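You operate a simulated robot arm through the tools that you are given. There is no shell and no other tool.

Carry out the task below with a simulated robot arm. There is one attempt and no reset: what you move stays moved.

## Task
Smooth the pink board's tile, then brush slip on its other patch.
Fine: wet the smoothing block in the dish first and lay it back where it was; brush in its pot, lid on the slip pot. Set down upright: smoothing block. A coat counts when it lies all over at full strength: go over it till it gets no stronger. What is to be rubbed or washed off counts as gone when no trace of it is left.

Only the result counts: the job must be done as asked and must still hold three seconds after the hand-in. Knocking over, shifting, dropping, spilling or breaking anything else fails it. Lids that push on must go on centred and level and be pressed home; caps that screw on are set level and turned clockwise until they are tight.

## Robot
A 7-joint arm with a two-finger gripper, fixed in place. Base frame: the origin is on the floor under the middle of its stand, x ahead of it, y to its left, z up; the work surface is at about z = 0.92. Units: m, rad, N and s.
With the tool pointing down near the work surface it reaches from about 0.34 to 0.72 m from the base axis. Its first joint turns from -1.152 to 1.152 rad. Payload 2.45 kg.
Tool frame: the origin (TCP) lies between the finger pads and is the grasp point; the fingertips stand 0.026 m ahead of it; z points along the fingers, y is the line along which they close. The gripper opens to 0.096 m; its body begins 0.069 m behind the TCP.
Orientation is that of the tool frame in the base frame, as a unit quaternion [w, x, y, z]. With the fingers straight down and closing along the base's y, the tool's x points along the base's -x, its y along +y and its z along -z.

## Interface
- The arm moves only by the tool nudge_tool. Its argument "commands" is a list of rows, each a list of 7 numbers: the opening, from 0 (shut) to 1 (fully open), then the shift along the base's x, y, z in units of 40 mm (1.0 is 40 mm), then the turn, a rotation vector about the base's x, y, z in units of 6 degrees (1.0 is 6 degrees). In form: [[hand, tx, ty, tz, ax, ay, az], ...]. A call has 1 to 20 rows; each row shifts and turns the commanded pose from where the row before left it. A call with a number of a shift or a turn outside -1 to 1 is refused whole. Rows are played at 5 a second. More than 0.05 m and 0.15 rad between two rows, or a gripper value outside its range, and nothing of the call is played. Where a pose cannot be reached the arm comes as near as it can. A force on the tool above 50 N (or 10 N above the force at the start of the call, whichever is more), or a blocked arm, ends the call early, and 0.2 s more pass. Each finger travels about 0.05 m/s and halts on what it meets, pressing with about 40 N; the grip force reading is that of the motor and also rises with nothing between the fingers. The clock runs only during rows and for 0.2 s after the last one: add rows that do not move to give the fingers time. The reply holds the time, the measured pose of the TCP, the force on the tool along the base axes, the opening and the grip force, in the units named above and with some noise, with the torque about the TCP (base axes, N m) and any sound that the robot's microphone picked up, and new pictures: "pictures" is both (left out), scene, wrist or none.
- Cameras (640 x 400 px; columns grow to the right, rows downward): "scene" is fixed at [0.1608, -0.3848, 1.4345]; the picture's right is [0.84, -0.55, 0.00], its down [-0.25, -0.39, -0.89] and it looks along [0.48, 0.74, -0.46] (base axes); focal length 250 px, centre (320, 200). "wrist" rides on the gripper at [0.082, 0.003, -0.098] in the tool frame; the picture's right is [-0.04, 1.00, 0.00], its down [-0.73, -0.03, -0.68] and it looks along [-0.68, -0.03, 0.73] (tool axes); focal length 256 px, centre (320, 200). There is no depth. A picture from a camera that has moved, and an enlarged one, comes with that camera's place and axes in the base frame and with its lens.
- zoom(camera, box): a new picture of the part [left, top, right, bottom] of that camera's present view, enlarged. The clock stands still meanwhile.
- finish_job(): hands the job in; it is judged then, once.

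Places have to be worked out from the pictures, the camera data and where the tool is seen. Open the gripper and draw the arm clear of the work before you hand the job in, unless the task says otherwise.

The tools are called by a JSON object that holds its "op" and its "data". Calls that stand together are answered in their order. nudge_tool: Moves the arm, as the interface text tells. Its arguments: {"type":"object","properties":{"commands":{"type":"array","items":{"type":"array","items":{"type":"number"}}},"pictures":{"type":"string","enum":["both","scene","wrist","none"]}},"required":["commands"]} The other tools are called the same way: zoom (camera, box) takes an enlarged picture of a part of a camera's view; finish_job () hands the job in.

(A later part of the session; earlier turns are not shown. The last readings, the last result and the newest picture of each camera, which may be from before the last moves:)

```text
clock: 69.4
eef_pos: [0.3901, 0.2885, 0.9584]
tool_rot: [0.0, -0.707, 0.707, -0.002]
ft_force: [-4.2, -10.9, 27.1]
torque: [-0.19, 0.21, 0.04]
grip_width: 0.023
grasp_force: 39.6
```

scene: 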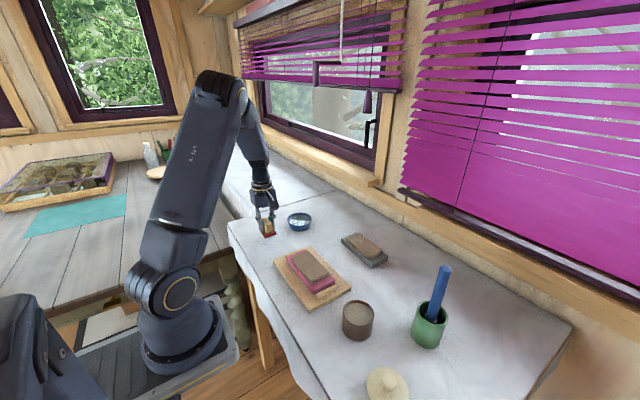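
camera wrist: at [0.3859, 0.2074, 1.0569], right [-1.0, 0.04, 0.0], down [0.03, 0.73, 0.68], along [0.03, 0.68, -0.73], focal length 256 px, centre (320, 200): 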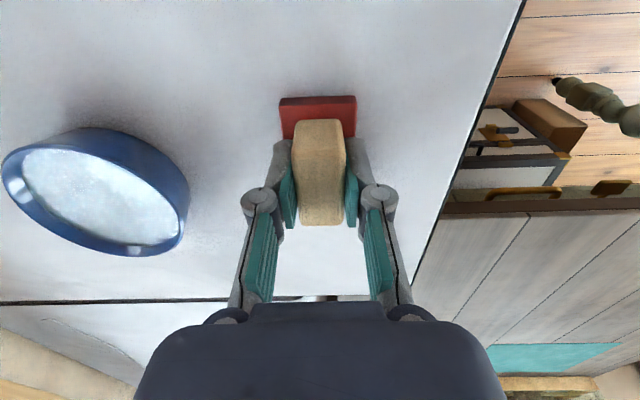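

The block is down, at 27 N. I'll relieve the pressure slightly and then open the fingers gently.

{"op": "nudge_tool", "data": {"commands": [[0, 0, 0, 0.02, 0, 0, 0], [0, 0, 0, 0, 0, 0, 0], [0.3, 0, 0, 0, 0, 0, 0], [0.4, 0, 0, 0, 0, 0, 0], [0.5, 0, 0, 0, 0, 0, 0], [0.5, 0, 0, 0, 0, 0, 0], [0.5, 0, 0, 0, 0, 0, 0]], "pictures": "both"}}

{"op": "zoom", "data": {"camera": "scene", "box": [245, 205, 325, 255]}}

```text
clock: 71.0
eef_pos: [0.3907, 0.2904, 0.9576]
tool_rot: [0.001, 0.707, -0.707, 0.0]
ft_force: [-1.2, -0.3, 0.2]
torque: [-0.01, 0.03, 0.05]
grip_width: 0.0481
grasp_force: 0.2
camera wrist: at [0.3859, 0.2083, 1.0559], right [-1.0, 0.04, 0.0], down [0.03, 0.73, 0.68], along [0.03, 0.68, -0.73], focal length 256 px, centre (320, 200)
```

scene: 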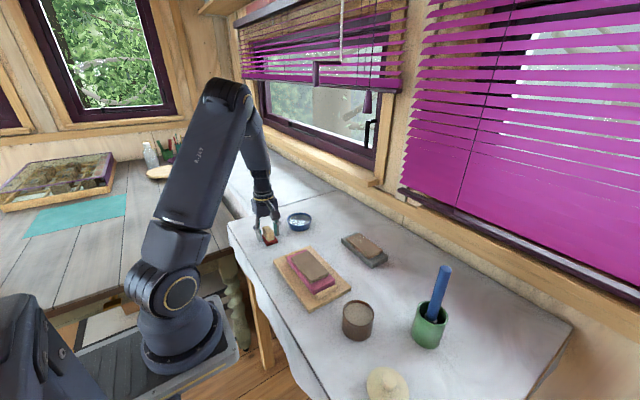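
wrist: 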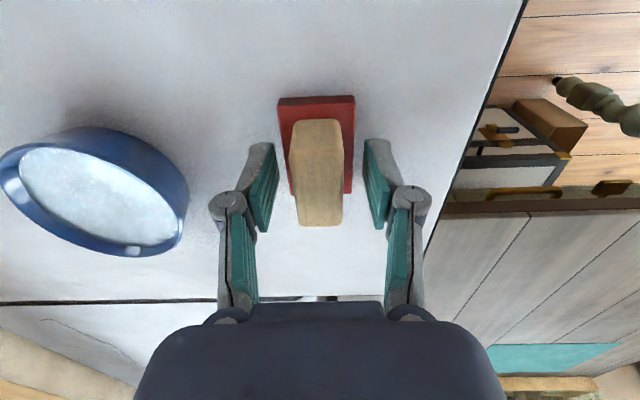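

```text
8.00 times, centred on (285, 230) of scene
camera zoom: at [0.1608, -0.3848, 1.4345], right [0.84, -0.55, 0.0], down [-0.25, -0.39, -0.89], along [0.48, 0.74, -0.46], focal length 1996 px, centre (600, -40)
```

zoom: 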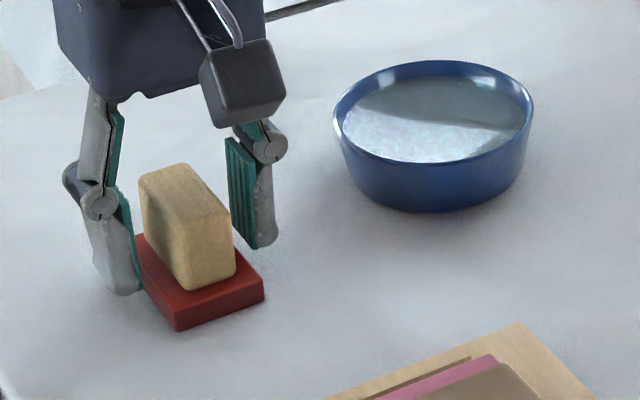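

The block is set back upright in its original place. I'll rise clear, turn the hand back to closing along y, and travel over to the brush pot.

{"op": "nudge_tool", "data": {"commands": [[0.5, 0, 0, 0.25, 0, 0, 0], [0.5, 0, 0, 0.5, 0, 0, 0], [0.5, 0, 0, 1, 0, 0, 0], [0.5, 0, 0, 1, 0, 0, 0], [0.5, 0, 0, 1, 0, 0, 0], [0.5, 0, 0, 1, 0, 0, -1], [0.5, 0, 0, 1, 0, 0, -1], [0.5, 0.1, -0.95, 0, 0, 0, -1], [0.5, 0.1, -0.95, 0, 0, 0, -1], [0.5, 0.1, -0.95, 0, 0, 0, -1], [0.5, 0.1, -0.95, 0, 0, 0, -1], [0.5, 0.1, -0.95, 0, 0, 0, -1], [0.5, 0.1, -0.95, 0, 0, 0, -1], [0.5, 0.1, -0.95, 0, 0, 0, -1], [0.5, 0.1, -0.95, 0, 0, 0, -1], [0.5, 0.1, -0.95, 0, 0, 0, -1], [0.5, 0.1, -0.95, 0, 0, 0, -1], [0.5, 0.1, -0.95, 0, 0, 0, -1], [0.5, 0.1, -0.95, 0, 0, 0, -1], [0.5, 0.1, -0.95, 0, 0, 0, -1]], "pictures": "both"}}

{"op": "zoom", "data": {"camera": "scene", "box": [245, 205, 325, 255]}}

```text
clock: 75.2
eef_pos: [0.445, -0.2037, 1.188]
tool_rot: [0.0, 0.0, 1.0, 0.001]
ft_force: [-0.4, 0.2, 0.8]
torque: [0.05, 0.02, -0.01]
grip_width: 0.0479
grasp_force: 0.0
camera wrist: at [0.3628, -0.1998, 1.2868], right [0.04, 1.0, 0.0], down [0.73, -0.03, 0.68], along [0.68, -0.03, -0.73], focal length 256 px, centre (320, 200)
```

scene: 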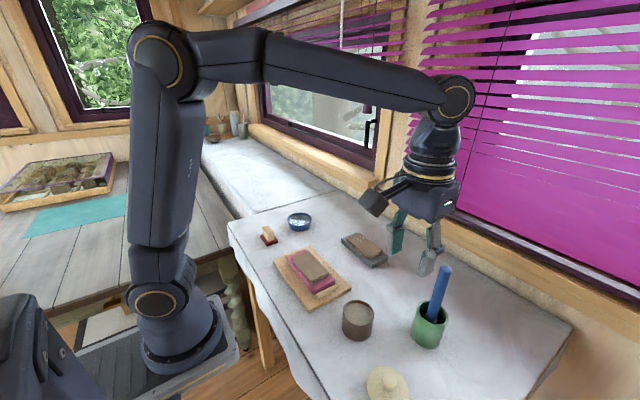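
wrist: 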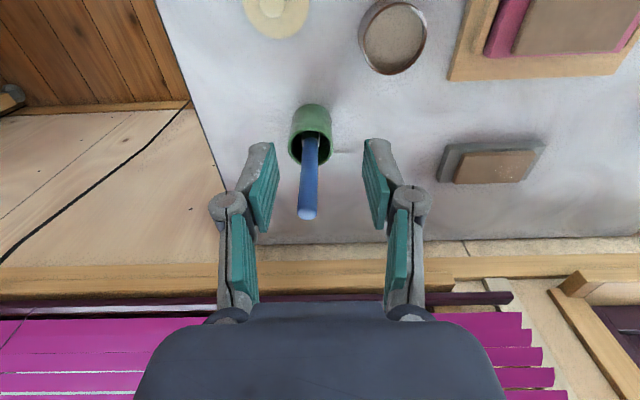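

```text
8.00 times, centred on (285, 230) of scene
camera zoom: at [0.1608, -0.3848, 1.4345], right [0.84, -0.55, 0.0], down [-0.25, -0.39, -0.89], along [0.48, 0.74, -0.46], focal length 1996 px, centre (600, -40)
```

zoom: 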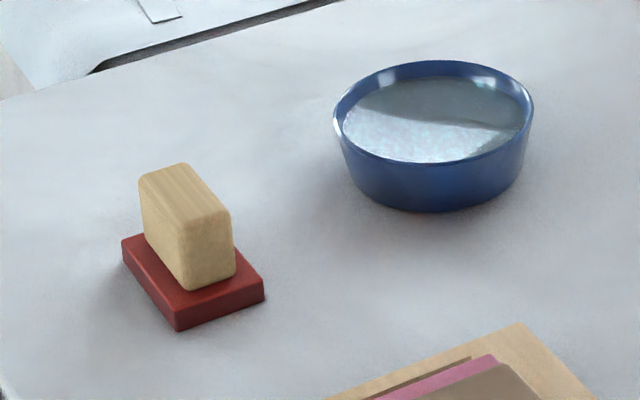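

The block stands where it was. Now I'll look closely at the brush, the pots and the lid from here.

{"op": "zoom", "data": {"camera": "wrist", "box": [250, 90, 380, 230]}}

{"op": "zoom", "data": {"camera": "wrist", "box": [220, 0, 460, 110]}}

{"op": "zoom", "data": {"camera": "scene", "box": [390, 250, 480, 360]}}

```text
2.86 times, centred on (315, 160) of wrist
camera zoom: at [0.3628, -0.1998, 1.2868], right [0.04, 1.0, 0.0], down [0.73, -0.03, 0.68], along [0.68, -0.03, -0.73], focal length 731 px, centre (334, 314)
```

zoom: 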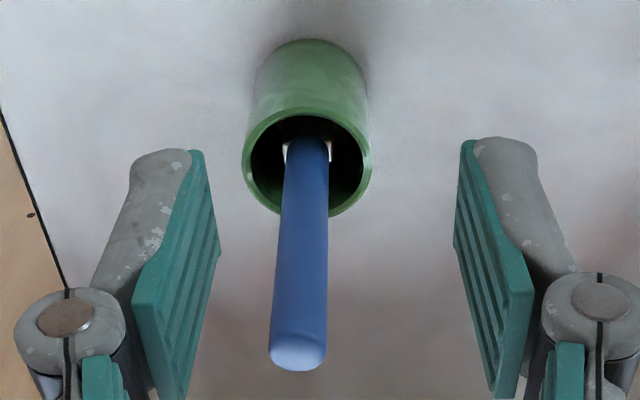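

```text
2.67 times, centred on (340, 55) of wrist
camera zoom: at [0.3628, -0.1998, 1.2868], right [0.04, 1.0, 0.0], down [0.73, -0.03, 0.68], along [0.68, -0.03, -0.73], focal length 683 px, centre (267, 587)
```

zoom: 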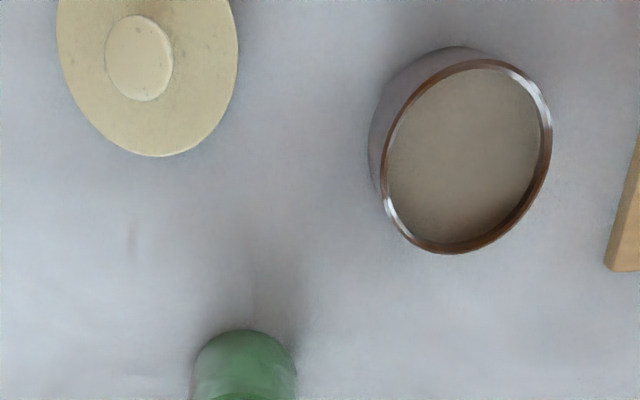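

```text
3.64 times, centred on (435, 305) of scene
camera zoom: at [0.1608, -0.3848, 1.4345], right [0.84, -0.55, 0.0], down [-0.25, -0.39, -0.89], along [0.48, 0.74, -0.46], focal length 907 px, centre (-98, -182)
```

zoom: 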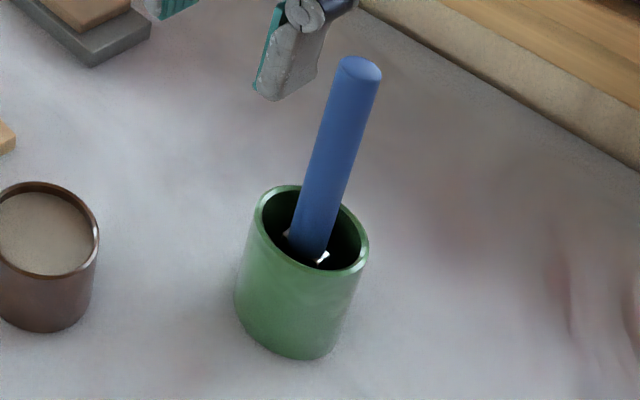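

The brush handle is about 19 mm round and near vertical, with its top at about (0.543, -0.220, 1.112). The pot rim is near z 0.99. I'll move directly above it at the present height.

{"op": "nudge_tool", "data": {"commands": [[0.5, 0.6, -0.1, 0, 0, 0, 0], [0.5, 0.6, -0.1, 0, 0, 0, 0], [0.5, 0.6, -0.1, 0, 0, 0, 0], [0.5, 0.6, -0.1, 0, 0, 0, 0], [0.5, 0.05, 0, 0, 0, 0, 0], [0.5, 0, 0, 0, 0, 0, 0], [0.5, 0, 0, 0, 0, 0, 0]], "pictures": "both"}}

{"op": "zoom", "data": {"camera": "wrist", "box": [240, 40, 400, 240]}}

{"op": "zoom", "data": {"camera": "scene", "box": [390, 190, 490, 350]}}

```text
clock: 76.8
eef_pos: [0.5389, -0.2198, 1.1872]
tool_rot: [0.0, 0.0, 1.0, 0.0]
ft_force: [-0.2, -0.3, 0.3]
torque: [-0.01, -0.01, 0.02]
grip_width: 0.0483
grasp_force: 0.0
camera wrist: at [0.4581, -0.2153, 1.2863], right [0.04, 1.0, 0.0], down [0.73, -0.03, 0.68], along [0.68, -0.03, -0.73], focal length 256 px, centre (320, 200)
```

scene: 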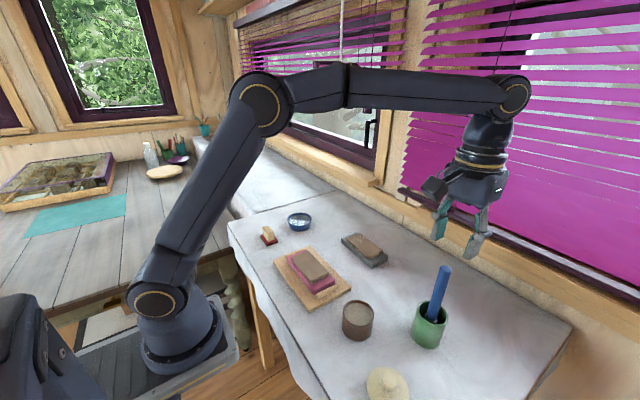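
wrist: 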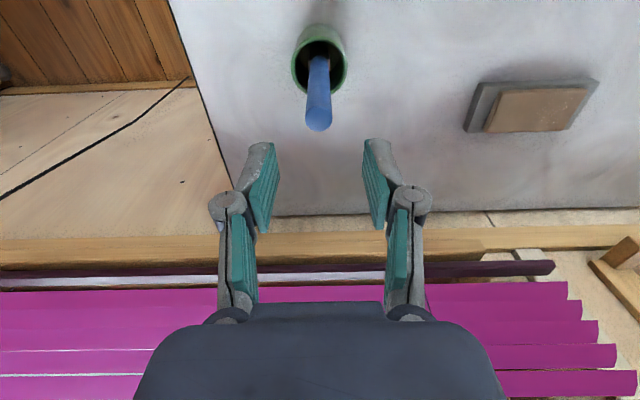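

```text
2.00 times, centred on (320, 140) of wrist
camera zoom: at [0.4581, -0.2153, 1.2863], right [0.04, 1.0, 0.0], down [0.73, -0.03, 0.68], along [0.68, -0.03, -0.73], focal length 512 px, centre (320, 320)
```

zoom: 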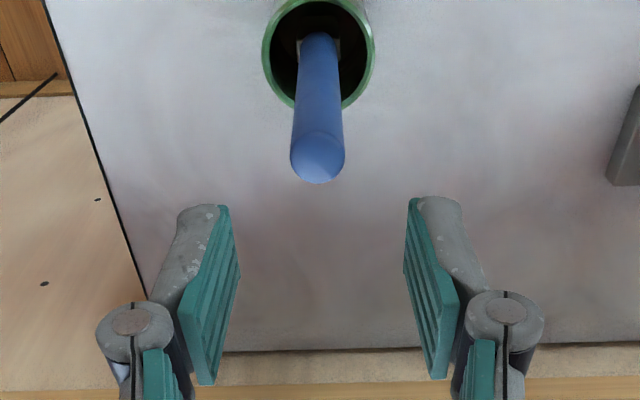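

```text
2.50 times, centred on (440, 270) of scene
camera zoom: at [0.1608, -0.3848, 1.4345], right [0.84, -0.55, 0.0], down [-0.25, -0.39, -0.89], along [0.48, 0.74, -0.46], focal length 624 px, centre (20, 25)
```

zoom: 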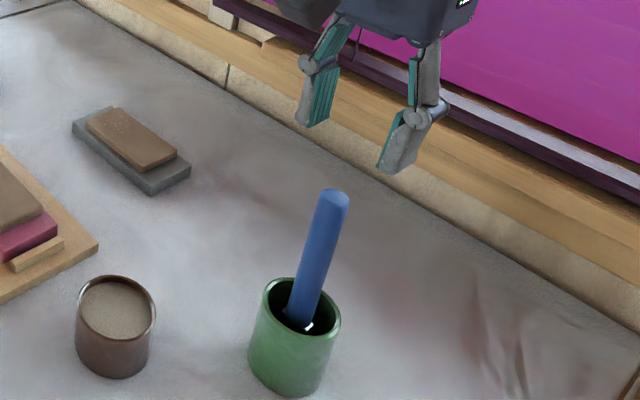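

The brush is centred between the fingers with a small x offset. I'll shift 3.5 mm in +x and lower to grip height, with the TCP at about 1.075.

{"op": "nudge_tool", "data": {"commands": [[0.5, 0.09, -0.02, -0.7, 0, 0, 0], [0.5, 0, 0, -0.7, 0, 0, 0], [0.5, 0, 0, -0.7, 0, 0, 0], [0.5, 0, 0, -0.5, 0, 0, 0], [0.5, 0, 0, -0.2, 0, 0, 0], [0.5, 0, 0, 0, 0, 0, 0], [0.5, 0, 0, 0, 0, 0, 0]], "pictures": "both"}}

{"op": "zoom", "data": {"camera": "scene", "box": [390, 230, 480, 350]}}

```text
clock: 78.4
eef_pos: [0.5448, -0.2204, 1.076]
tool_rot: [0.0, 0.0, 1.0, 0.0]
ft_force: [0.6, 0.4, 0.6]
torque: [0.0, 0.01, 0.0]
grip_width: 0.048
grasp_force: 0.0
camera wrist: at [0.4626, -0.216, 1.1753], right [0.04, 1.0, 0.0], down [0.73, -0.03, 0.68], along [0.68, -0.03, -0.73], focal length 256 px, centre (320, 200)
```

scene: 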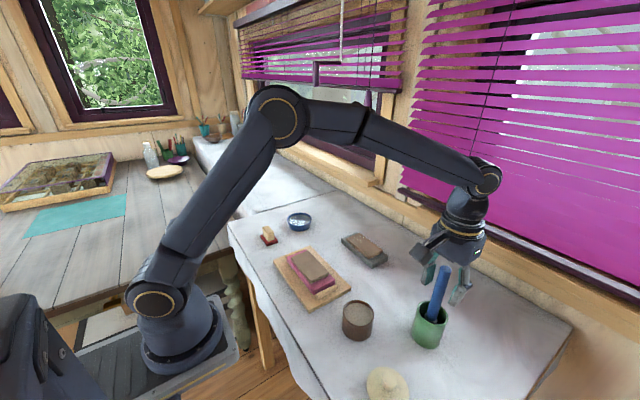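
wrist: 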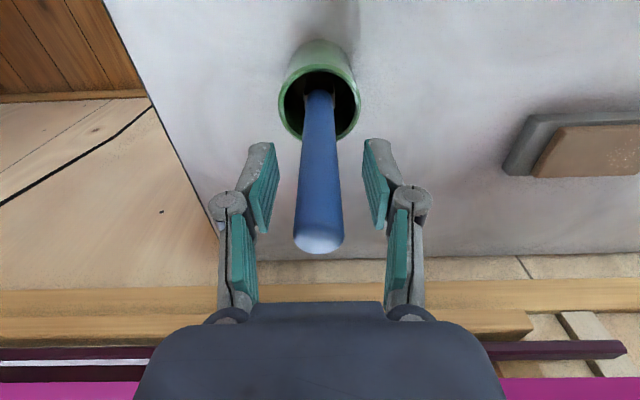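

```text
3.33 times, centred on (435, 290) of scene
camera zoom: at [0.1608, -0.3848, 1.4345], right [0.84, -0.55, 0.0], down [-0.25, -0.39, -0.89], along [0.48, 0.74, -0.46], focal length 832 px, centre (-63, -100)
```

zoom: 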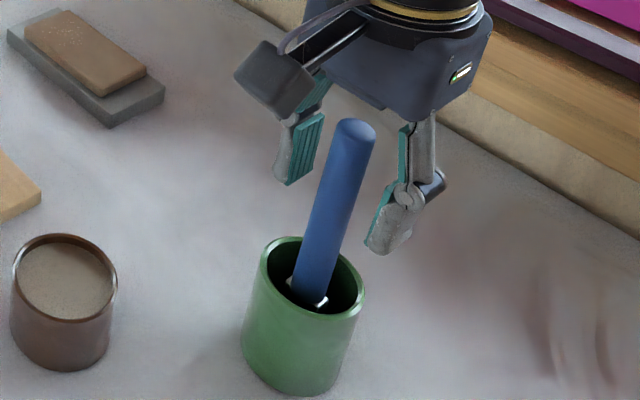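

The brush handle is between the pads, so I'll close on it.

{"op": "nudge_tool", "data": {"commands": [[0.4, -0.03, 0, 0, 0, 0, 0], [0.3, 0, 0, 0, 0, 0, 0], [0.2, 0, 0, 0, 0, 0, 0], [0.1, 0, 0, 0, 0, 0, 0], [0, 0, 0, 0, 0, 0, 0], [0, 0, 0, 0, 0, 0, 0], [0, 0, 0, 0, 0, 0, 0]], "pictures": "both"}}

{"op": "zoom", "data": {"camera": "scene", "box": [390, 230, 480, 350]}}

```text
clock: 80.0
eef_pos: [0.5423, -0.2209, 1.0759]
tool_rot: [0.0, 0.0, 1.0, 0.0]
ft_force: [0.1, -0.6, 0.8]
torque: [-0.03, 0.01, 0.01]
grip_width: 0.0158
grasp_force: 39.1
camera wrist: at [0.4616, -0.2163, 1.1754], right [0.04, 1.0, 0.0], down [0.73, -0.03, 0.68], along [0.68, -0.03, -0.73], focal length 256 px, centre (320, 200)
```

scene: 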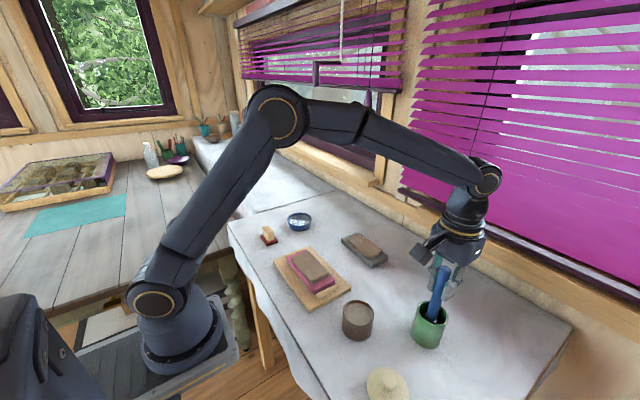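
wrist: 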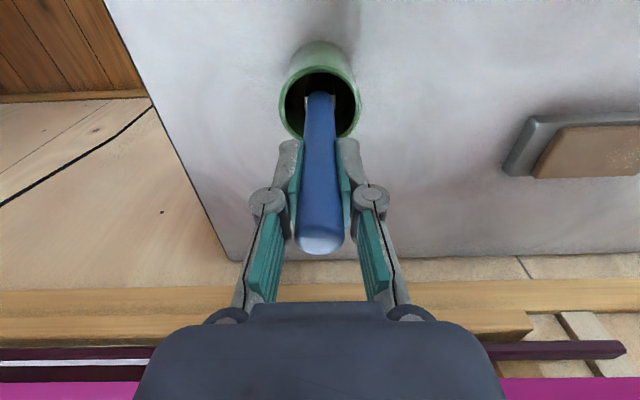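

```text
3.33 times, centred on (435, 290) of scene
camera zoom: at [0.1608, -0.3848, 1.4345], right [0.84, -0.55, 0.0], down [-0.25, -0.39, -0.89], along [0.48, 0.74, -0.46], focal length 832 px, centre (-63, -100)
```

zoom: 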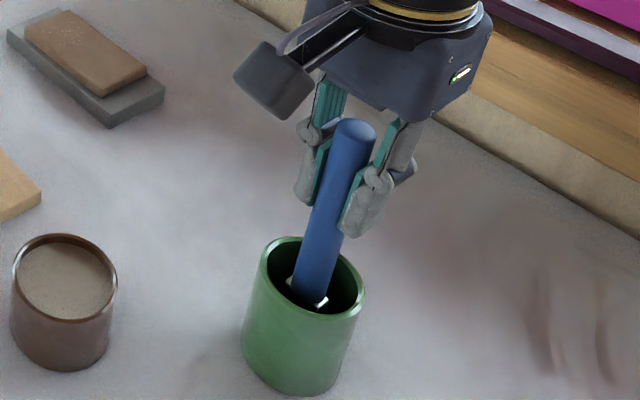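

The brush is gripped (15.8 mm, 39 N) with the TCP at (0.542, -0.221, 1.076). I'll lift straight up, slowly.

{"op": "nudge_tool", "data": {"commands": [[0, 0, 0, 0.05, 0, 0, 0], [0, 0, 0, 0.1, 0, 0, 0], [0, 0, 0, 0.2, 0, 0, 0], [0, 0, 0, 0.25, 0, 0, 0], [0, 0, 0, 0.3, 0, 0, 0], [0, 0, 0, 0.3, 0, 0, 0], [0, 0, 0, 0.3, 0, 0, 0], [0, 0, 0, 0.3, 0, 0, 0], [0, 0, 0, 0.3, 0, 0, 0], [0, 0, 0, 0.3, 0, 0, 0], [0, 0, 0, 0.3, 0, 0, 0], [0, 0, 0, 0.3, 0, 0, 0], [0, 0, 0, 0.2, 0, 0, 0], [0, 0, 0, 0.1, 0, 0, 0], [0, 0, 0, 0, 0, 0, 0]], "pictures": "both"}}

{"op": "zoom", "data": {"camera": "scene", "box": [390, 190, 490, 350]}}

{"op": "zoom", "data": {"camera": "wrist", "box": [240, 20, 400, 240]}}

```text
clock: 83.2
eef_pos: [0.5424, -0.2192, 1.2098]
tool_rot: [0.0, 0.0, 1.0, 0.0]
ft_force: [0.0, -0.7, -0.5]
torque: [0.0, -0.01, 0.04]
grip_width: 0.016
grasp_force: 40.4
camera wrist: at [0.4598, -0.2158, 1.3072], right [0.04, 1.0, 0.0], down [0.73, -0.03, 0.68], along [0.68, -0.03, -0.73], focal length 256 px, centre (320, 200)
```

scene: 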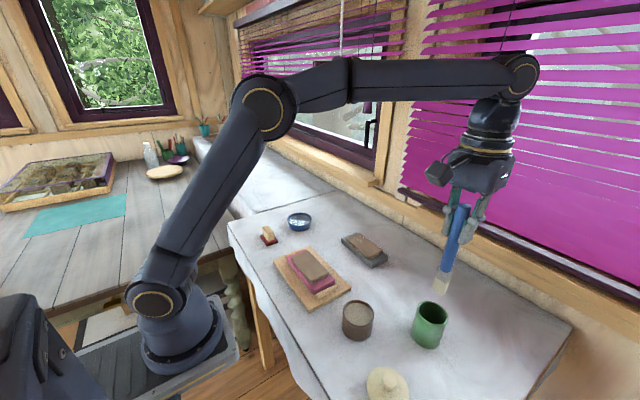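
wrist: 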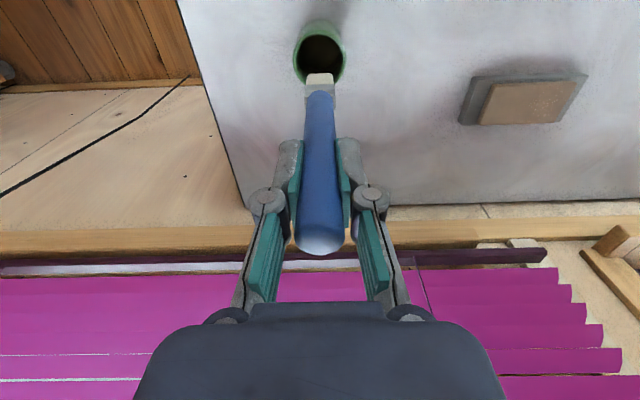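

```text
2.50 times, centred on (440, 270) of scene
camera zoom: at [0.1608, -0.3848, 1.4345], right [0.84, -0.55, 0.0], down [-0.25, -0.39, -0.89], along [0.48, 0.74, -0.46], focal length 624 px, centre (20, 25)
```

zoom: 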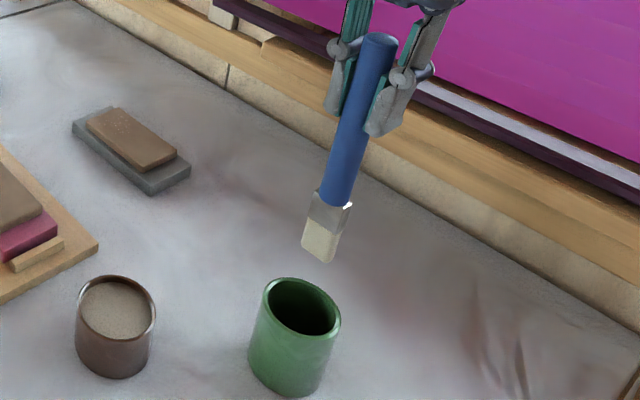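

```text
1.82 times, centred on (320, 130) of wrist
camera zoom: at [0.4598, -0.2158, 1.3072], right [0.04, 1.0, 0.0], down [0.73, -0.03, 0.68], along [0.68, -0.03, -0.73], focal length 465 px, centre (320, 327)
```

zoom: 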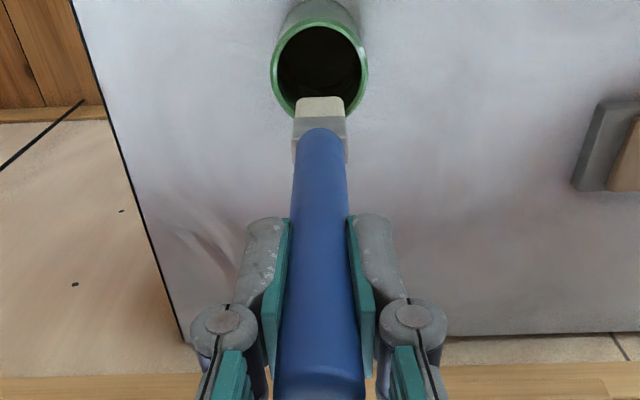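

The brush is out: it is flat, about 25 mm wide in y, with its tip about 0.155 m below the TCP. I'll carry it slowly over to the slip pot at about (0.426, -0.123).

{"op": "nudge_tool", "data": {"commands": [[0, -0.1, 0.08, 0, 0, 0, 0], [0, -0.2, 0.17, 0, 0, 0, 0], [0, -0.3, 0.25, 0, 0, 0, 0], [0, -0.35, 0.29, 0, 0, 0, 0], [0, -0.35, 0.29, 0, 0, 0, 0], [0, -0.35, 0.29, 0, 0, 0, 0], [0, -0.35, 0.29, 0, 0, 0, 0], [0, -0.35, 0.29, 0, 0, 0, 0], [0, -0.3, 0.25, 0, 0, 0, 0], [0, -0.2, 0.17, 0, 0, 0, 0], [0, -0.05, 0.04, 0, 0, 0, 0], [0, 0, 0, 0, 0, 0, 0], [0, 0, 0, 0, 0, 0, 0]], "pictures": "both"}}

{"op": "zoom", "data": {"camera": "wrist", "box": [250, 20, 390, 160]}}

{"op": "zoom", "data": {"camera": "scene", "box": [310, 210, 430, 350]}}

```text
clock: 86.0
eef_pos: [0.4261, -0.1241, 1.2085]
tool_rot: [0.0, 0.0, 1.0, 0.0]
ft_force: [-0.4, -0.8, -0.5]
torque: [-0.02, 0.01, -0.02]
grip_width: 0.0161
grasp_force: 40.3
camera wrist: at [0.3447, -0.1207, 1.3071], right [0.04, 1.0, 0.0], down [0.73, -0.03, 0.68], along [0.68, -0.03, -0.73], focal length 256 px, centre (320, 200)
```

scene: 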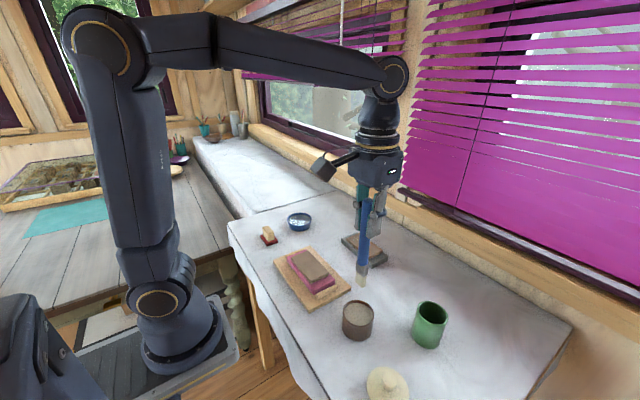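
wrist: 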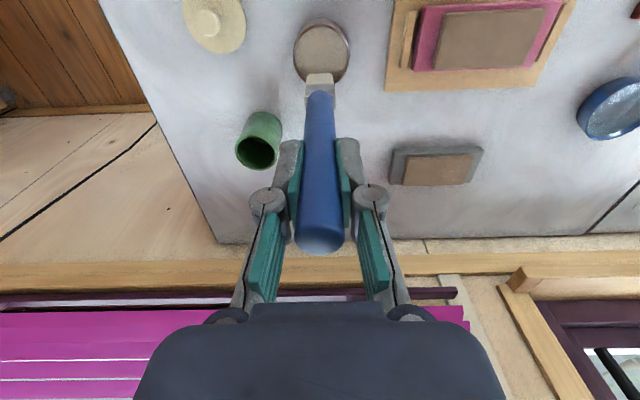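

```text
2.86 times, centred on (320, 90) of wrist
camera zoom: at [0.3447, -0.1207, 1.3071], right [0.04, 1.0, 0.0], down [0.73, -0.03, 0.68], along [0.68, -0.03, -0.73], focal length 731 px, centre (320, 514)
```

zoom: 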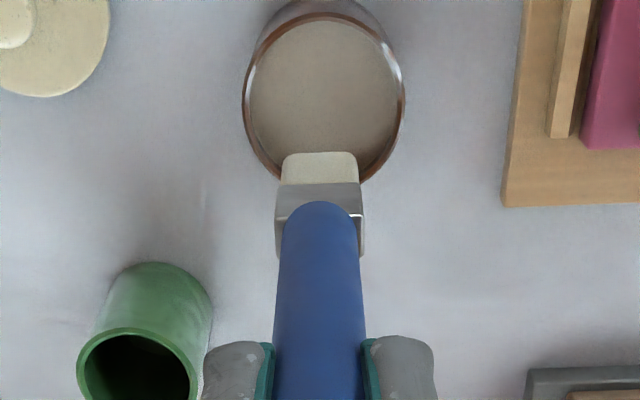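

```text
2.86 times, centred on (370, 280) of scene
camera zoom: at [0.1608, -0.3848, 1.4345], right [0.84, -0.55, 0.0], down [-0.25, -0.39, -0.89], along [0.48, 0.74, -0.46], focal length 713 px, centre (177, -29)
```

zoom: 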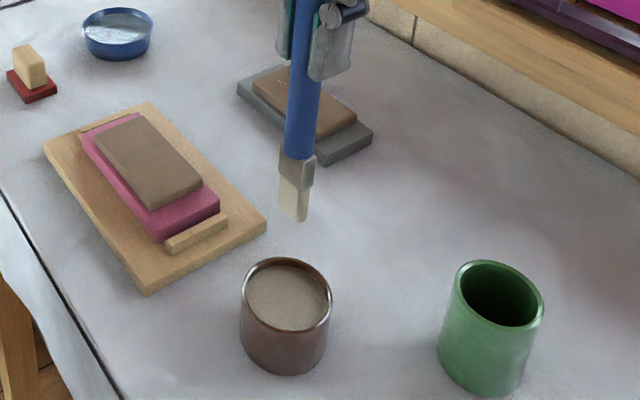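

The tip is above the slip pot's centre at about (0.422, -0.1235), and the rim is near z 0.976. I'll lower the brush into the slip, slowing near the surface.

{"op": "nudge_tool", "data": {"commands": [[0, 0, 0, -0.2, 0, 0, 0], [0, 0, 0, -0.35, 0, 0, 0], [0, 0, 0, -0.4, 0, 0, 0], [0, 0, 0, -0.35, 0, 0, 0], [0, 0, 0, -0.3, 0, 0, 0], [0, 0, 0, -0.2, 0, 0, 0], [0, 0, 0, -0.1, 0, 0, 0], [0, 0, 0, -0.1, 0, 0, 0], [0, 0, 0, 0, 0, 0, 0]], "pictures": "both"}}

{"op": "zoom", "data": {"camera": "scene", "box": [320, 250, 410, 350]}}

{"op": "zoom", "data": {"camera": "wrist", "box": [250, 20, 390, 160]}}

```text
clock: 88.0
eef_pos: [0.4274, -0.1224, 1.128]
tool_rot: [0.0, 0.0, 1.0, 0.0]
ft_force: [0.8, 0.4, -0.5]
torque: [-0.02, -0.01, -0.04]
grip_width: 0.0161
grasp_force: 40.0
camera wrist: at [0.3452, -0.1194, 1.2261], right [0.04, 1.0, 0.0], down [0.73, -0.03, 0.68], along [0.68, -0.03, -0.73], focal length 256 px, centre (320, 200)
```

scene: 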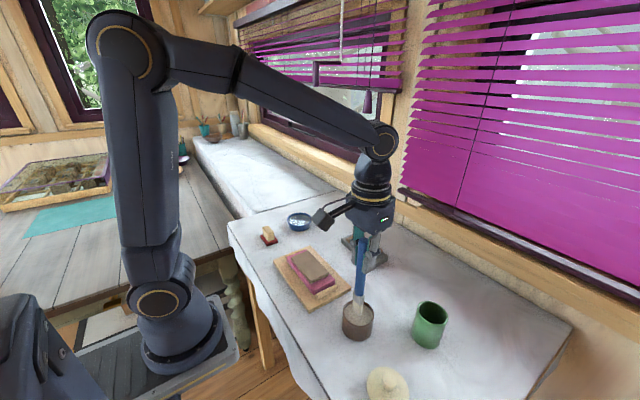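
wrist: 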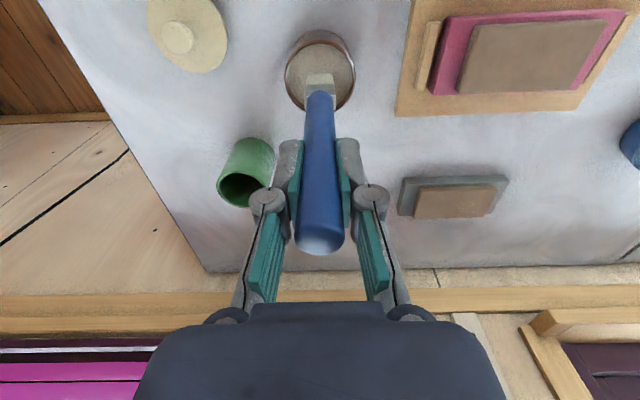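

```text
4.00 times, centred on (365, 300) of scene
camera zoom: at [0.1608, -0.3848, 1.4345], right [0.84, -0.55, 0.0], down [-0.25, -0.39, -0.89], along [0.48, 0.74, -0.46], focal length 998 px, centre (140, -200)
```

zoom: 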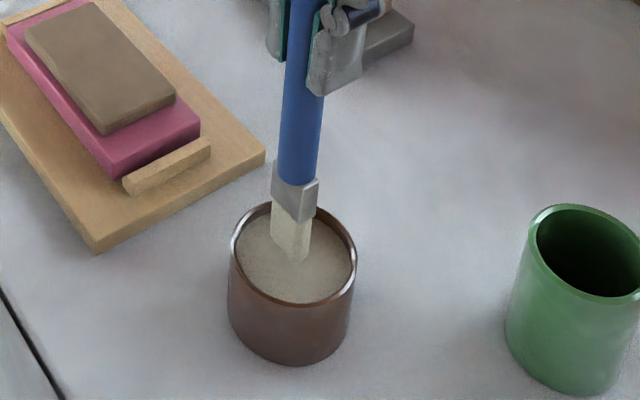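

```text
2.86 times, centred on (320, 90) of wrist
camera zoom: at [0.3452, -0.1194, 1.2261], right [0.04, 1.0, 0.0], down [0.73, -0.03, 0.68], along [0.68, -0.03, -0.73], focal length 731 px, centre (320, 514)
```

zoom: 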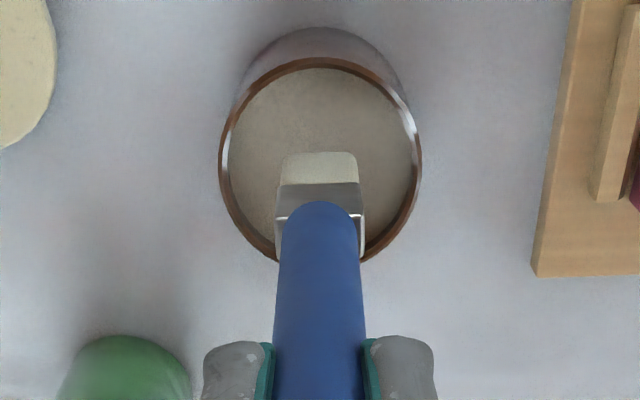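

The tip is just at or above the slip. I'll go further in, in small steps, and check the force.

{"op": "nudge_tool", "data": {"commands": [[0, -0.05, 0, -0.1, 0, 0, 0], [0, 0, 0, -0.05, 0, 0, 0], [0, 0, 0, 0, 0, 0, 0]], "pictures": "none"}}

{"op": "zoom", "data": {"camera": "scene", "box": [320, 250, 410, 350]}}

```text
clock: 88.8
eef_pos: [0.4247, -0.1223, 1.1205]
tool_rot: [0.0, 0.0, 1.0, 0.0]
ft_force: [0.0, 0.5, 0.1]
torque: [-0.02, -0.01, -0.01]
grip_width: 0.0159
grasp_force: 39.8
```

```text
4.00 times, centred on (365, 300) of scene
camera zoom: at [0.1608, -0.3848, 1.4345], right [0.84, -0.55, 0.0], down [-0.25, -0.39, -0.89], along [0.48, 0.74, -0.46], focal length 998 px, centre (140, -200)
```

zoom: 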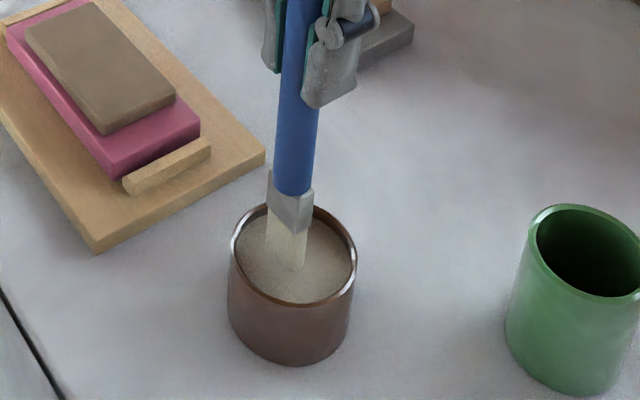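

{"op": "nudge_tool", "data": {"commands": [[0, 0, 0, -0.05, 0, 0, 0], [0, 0, 0, -0.05, 0, 0, 0], [0, 0, 0, 0, 0, 0, 0]], "pictures": "none"}}

{"op": "zoom", "data": {"camera": "scene", "box": [320, 250, 410, 350]}}

```text
clock: 89.6
eef_pos: [0.4253, -0.1243, 1.1171]
tool_rot: [-0.001, 0.0, 1.0, -0.001]
ft_force: [0.2, 0.3, -0.1]
torque: [-0.02, 0.02, 0.01]
grip_width: 0.016
grasp_force: 39.6
```

```text
4.00 times, centred on (365, 300) of scene
camera zoom: at [0.1608, -0.3848, 1.4345], right [0.84, -0.55, 0.0], down [-0.25, -0.39, -0.89], along [0.48, 0.74, -0.46], focal length 998 px, centre (140, -200)
```

zoom: 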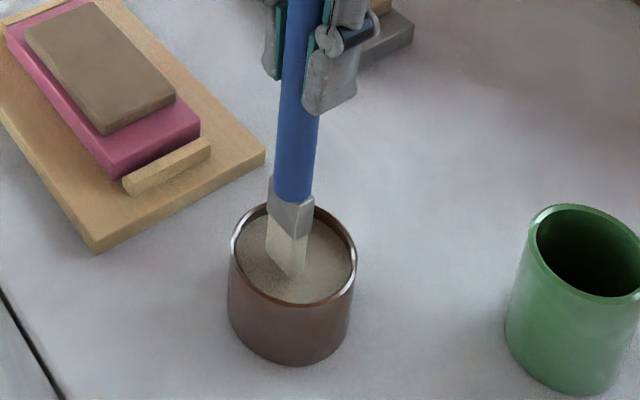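

{"op": "nudge_tool", "data": {"commands": [[0, 0, 0, -0.1, 0, 0, 0], [0, 0, 0, -0.1, 0, 0, 0], [0, 0, 0, 0, 0, 0, 0]], "pictures": "wrist"}}

{"op": "zoom", "data": {"camera": "scene", "box": [320, 250, 410, 350]}}

{"op": "zoom", "data": {"camera": "wrist", "box": [250, 20, 390, 160]}}

```text
clock: 90.4
eef_pos: [0.4239, -0.1242, 1.1097]
tool_rot: [0.0, -0.001, 1.0, -0.001]
ft_force: [-0.3, 0.3, 0.0]
torque: [-0.04, -0.02, 0.0]
grip_width: 0.0163
grasp_force: 39.4
camera wrist: at [0.3415, -0.1204, 1.2084], right [0.04, 1.0, 0.0], down [0.73, -0.03, 0.68], along [0.68, -0.03, -0.73], focal length 256 px, centre (320, 200)
```

wrist: 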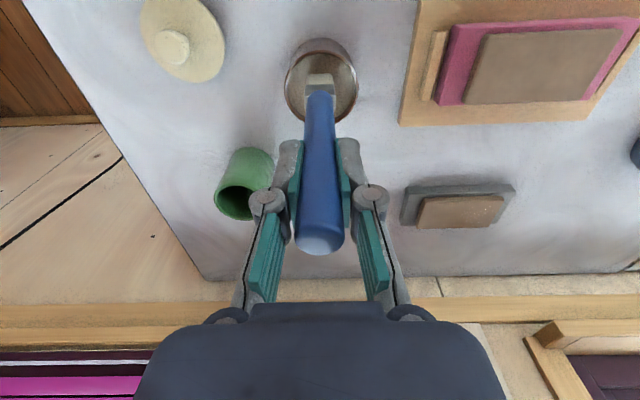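

```text
4.00 times, centred on (365, 300) of scene
camera zoom: at [0.1608, -0.3848, 1.4345], right [0.84, -0.55, 0.0], down [-0.25, -0.39, -0.89], along [0.48, 0.74, -0.46], focal length 998 px, centre (140, -200)
```

zoom: 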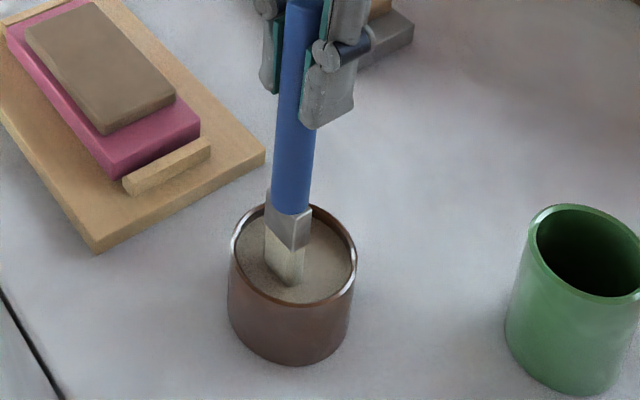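

```text
2.86 times, centred on (320, 90) of wrist
camera zoom: at [0.3415, -0.1204, 1.2084], right [0.04, 1.0, 0.0], down [0.73, -0.03, 0.68], along [0.68, -0.03, -0.73], focal length 731 px, centre (320, 514)
```

zoom: 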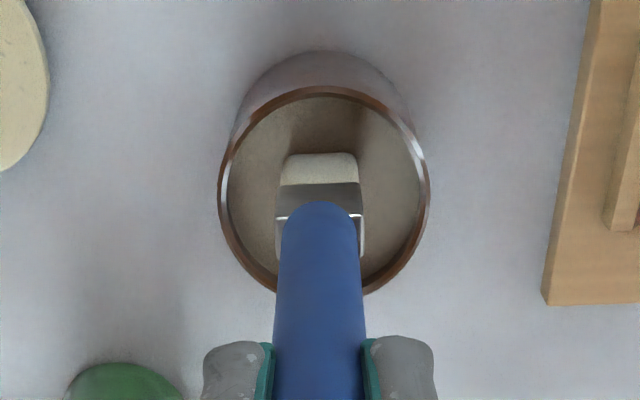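

{"op": "zoom", "data": {"camera": "scene", "box": [338, 285, 382, 320]}}

{"op": "zoom", "data": {"camera": "wrist", "box": [285, 30, 365, 105]}}

```text
11.43 times, centred on (360, 302) of scene
camera zoom: at [0.1608, -0.3848, 1.4345], right [0.84, -0.55, 0.0], down [-0.25, -0.39, -0.89], along [0.48, 0.74, -0.46], focal length 2851 px, centre (-137, -971)
```

zoom: 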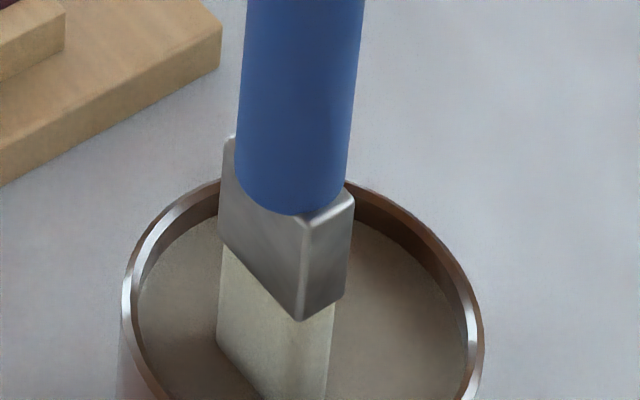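

```text
5.33 times, centred on (325, 68) of wrist
camera zoom: at [0.3415, -0.1204, 1.2084], right [0.04, 1.0, 0.0], down [0.73, -0.03, 0.68], along [0.68, -0.03, -0.73], focal length 1365 px, centre (293, 907)
```

zoom: 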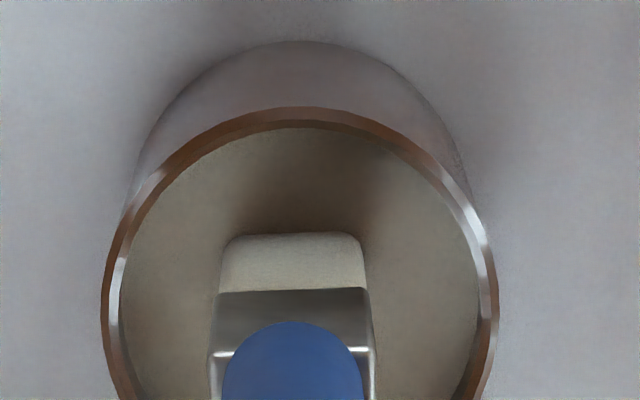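

{"op": "zoom", "data": {"camera": "scene", "box": [338, 295, 382, 340]}}

```text
8.89 times, centred on (360, 318) of scene
camera zoom: at [0.1608, -0.3848, 1.4345], right [0.84, -0.55, 0.0], down [-0.25, -0.39, -0.89], along [0.48, 0.74, -0.46], focal length 2218 px, centre (-36, -844)
```

zoom: 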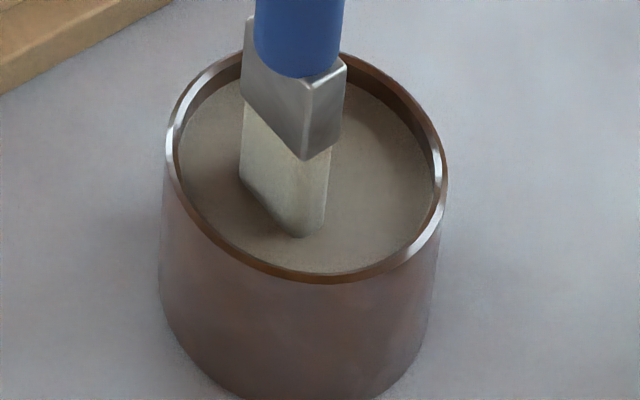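

{"op": "nudge_tool", "data": {"commands": [[0, 0, 0, -0.1, 0, 0, 0], [0, 0, 0, -0.05, 0, 0, 0], [0, 0, 0, 0, 0, 0, 0]], "pictures": "none"}}

{"op": "zoom", "data": {"camera": "scene", "box": [338, 295, 382, 340]}}

{"op": "zoom", "data": {"camera": "wrist", "box": [285, 30, 365, 105]}}

```text
clock: 91.2
eef_pos: [0.4248, -0.1243, 1.1049]
tool_rot: [0.002, 0.0, 1.0, -0.001]
ft_force: [1.8, 0.1, 29.0]
torque: [0.03, -0.17, 0.01]
grip_width: 0.0163
grasp_force: 40.0
```

```text
8.89 times, centred on (360, 318) of scene
camera zoom: at [0.1604, -0.3847, 1.4346], right [0.84, -0.55, 0.0], down [-0.25, -0.39, -0.89], along [0.48, 0.74, -0.46], focal length 2218 px, centre (-36, -844)
```

zoom: 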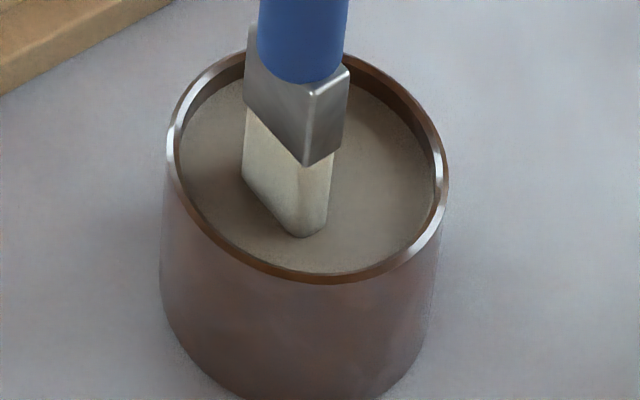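

```text
5.33 times, centred on (325, 68) of wrist
camera zoom: at [0.3423, -0.1203, 1.2033], right [0.04, 1.0, 0.0], down [0.73, -0.03, 0.68], along [0.68, -0.03, -0.73], focal length 1365 px, centre (293, 907)
```

zoom: 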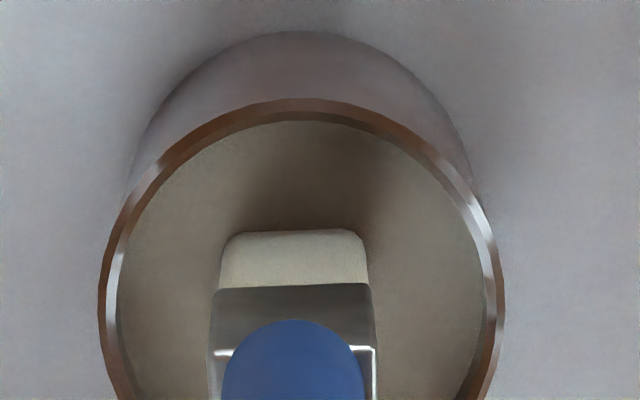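

Upward force is 29 N, so the bristles are pressing on the slip's surface at TCP z about 1.107 (tip offset about 0.141 m). I'll ease the pressure, then lift out and see whether the bristles took slip.

{"op": "nudge_tool", "data": {"commands": [[0, 0, 0, 0.02, 0, 0, 0], [0, 0, 0, 0.01, 0, 0, 0], [0, 0, 0, 0, 0, 0, 0], [0, 0, 0, 0, 0, 0, 0], [0, 0, 0, 0.1, 0, 0, 0], [0, 0, 0, 0.2, 0, 0, 0], [0, 0, 0, 0.3, 0, 0, 0], [0, 0, 0, 0.3, 0, 0, 0], [0, 0, 0, 0.3, 0, 0, 0], [0, 0, 0, 0.2, 0, 0, 0], [0, 0, 0, 0, 0, 0, 0]], "pictures": "wrist"}}

{"op": "zoom", "data": {"camera": "scene", "box": [320, 250, 400, 340]}}

{"op": "zoom", "data": {"camera": "wrist", "box": [280, 20, 360, 110]}}

```text
clock: 93.6
eef_pos: [0.4232, -0.1224, 1.162]
tool_rot: [0.0, -0.001, 1.0, -0.001]
ft_force: [0.8, -0.4, 0.5]
torque: [0.01, 0.0, 0.06]
grip_width: 0.0159
grasp_force: 39.6
camera wrist: at [0.3421, -0.1196, 1.2602], right [0.04, 1.0, 0.0], down [0.73, -0.03, 0.68], along [0.68, -0.03, -0.73], focal length 256 px, centre (320, 200)
```

wrist: 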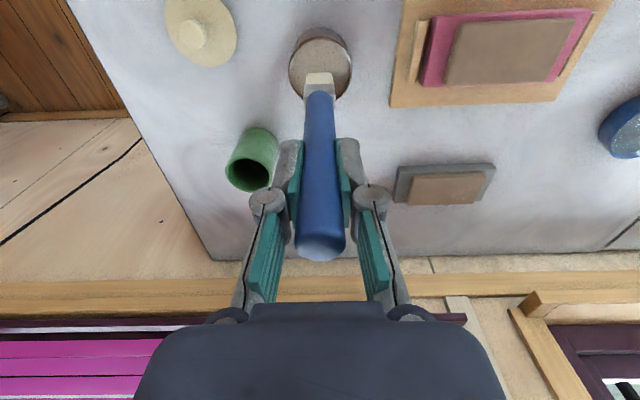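

```text
4.44 times, centred on (360, 295) of scene
camera zoom: at [0.1608, -0.3848, 1.4345], right [0.84, -0.55, 0.0], down [-0.25, -0.39, -0.89], along [0.48, 0.74, -0.46], focal length 1109 px, centre (142, -222)
```

zoom: 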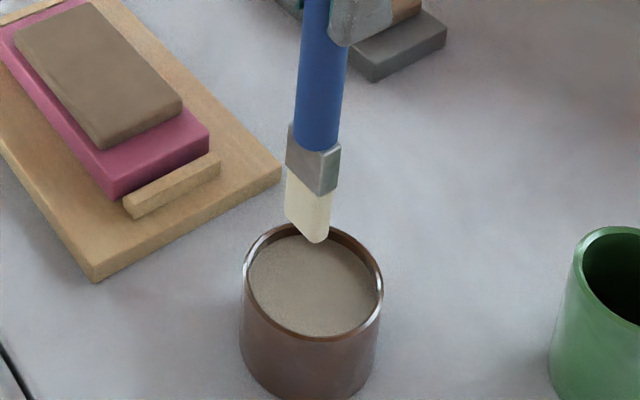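

```text
4.44 times, centred on (320, 65) of wrist
camera zoom: at [0.3421, -0.1196, 1.2602], right [0.04, 1.0, 0.0], down [0.73, -0.03, 0.68], along [0.68, -0.03, -0.73], focal length 1138 px, centre (320, 800)
```

zoom: 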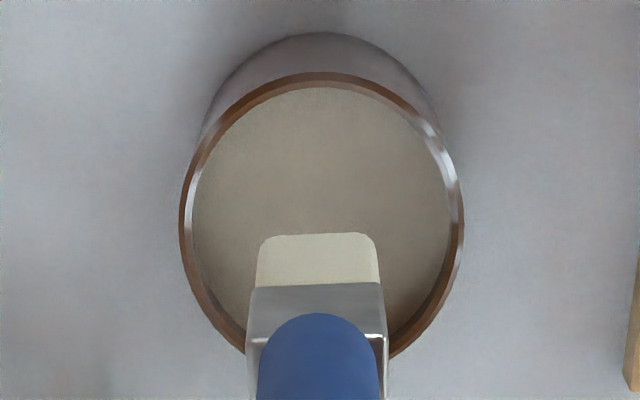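

The bristles look the same by eye but touched the slip fully, and the brush slid up a few mm in the grip. I'll carry it to the plain half of the tile, starting over the lane at y ≈ 0.028.

{"op": "nudge_tool", "data": {"commands": [[0, -0.02, 0.1, 0, 0, 0, 0], [0, -0.04, 0.2, 0, 0, 0, 0], [0, -0.05, 0.3, 0, 0, 0, 0], [0, -0.06, 0.4, 0, 0, 0, 0], [0, -0.06, 0.4, 0, 0, 0, 0], [0, -0.06, 0.4, 0, 0, 0, 0], [0, -0.06, 0.4, 0, 0, 0, 0], [0, -0.06, 0.4, 0, 0, 0, 0], [0, -0.06, 0.4, 0, 0, 0, 0], [0, -0.05, 0.35, 0, 0, 0, 0], [0, -0.04, 0.25, -0.1, 0, 0, 0], [0, -0.02, 0.15, -0.2, 0, 0, 0], [0, 0, 0.05, -0.25, 0, 0, 0], [0, 0, 0, -0.2, 0, 0, 0], [0, 0, 0, 0, 0, 0, 0], [0, 0, 0, 0, 0, 0, 0]], "pictures": "both"}}

{"op": "zoom", "data": {"camera": "wrist", "box": [240, 20, 400, 140]}}

{"op": "zoom", "data": {"camera": "scene", "box": [270, 230, 360, 310]}}

```text
clock: 97.0
eef_pos: [0.4018, 0.0281, 1.1304]
tool_rot: [0.0, 0.0, 1.0, 0.0]
ft_force: [-0.4, -0.2, -0.7]
torque: [0.01, -0.04, 0.01]
grip_width: 0.0163
grasp_force: 40.1
camera wrist: at [0.3195, 0.0321, 1.2285], right [0.04, 1.0, 0.0], down [0.73, -0.03, 0.68], along [0.68, -0.03, -0.73], focal length 256 px, centre (320, 200)
```

scene: 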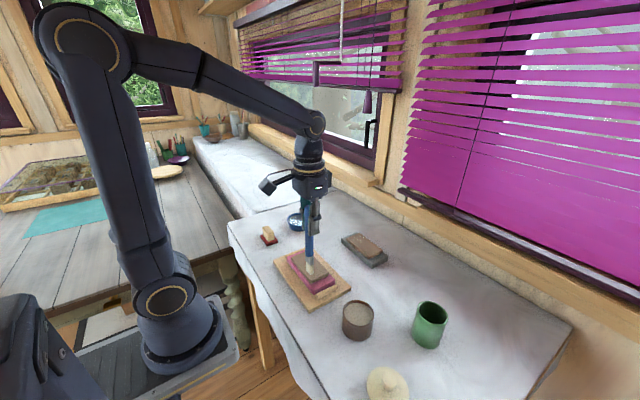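
wrist: 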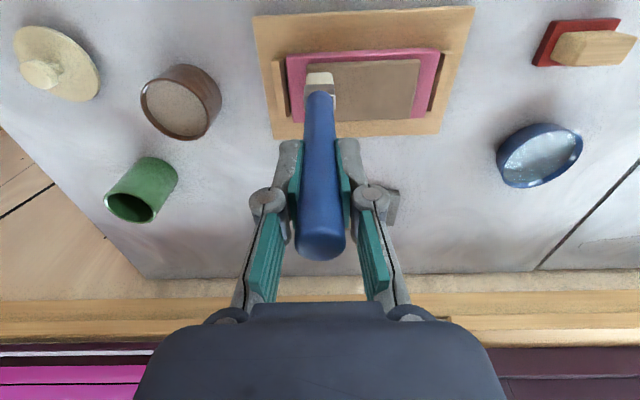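

```text
3.33 times, centred on (320, 80) of wrist
camera zoom: at [0.3195, 0.0321, 1.2285], right [0.04, 1.0, 0.0], down [0.73, -0.03, 0.68], along [0.68, -0.03, -0.73], focal length 853 px, centre (320, 600)
```

zoom: 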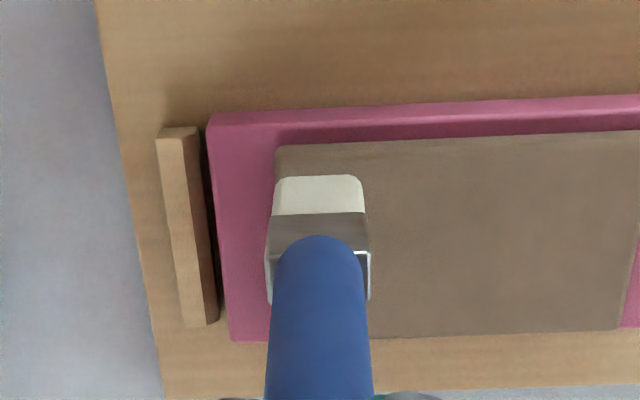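

```text
5.00 times, centred on (315, 270) of scene
camera zoom: at [0.1608, -0.3848, 1.4345], right [0.84, -0.55, 0.0], down [-0.25, -0.39, -0.89], along [0.48, 0.74, -0.46], focal length 1247 px, centre (345, -150)
```

zoom: 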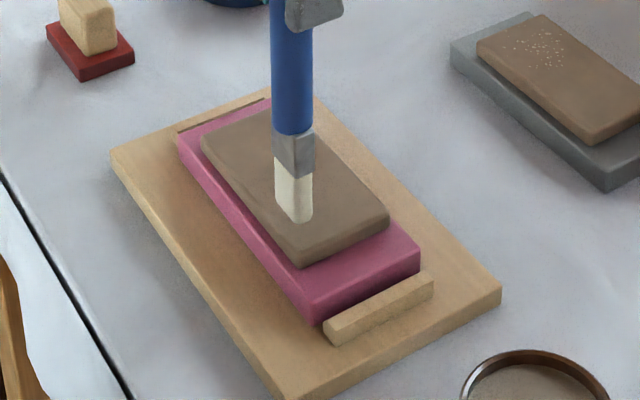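

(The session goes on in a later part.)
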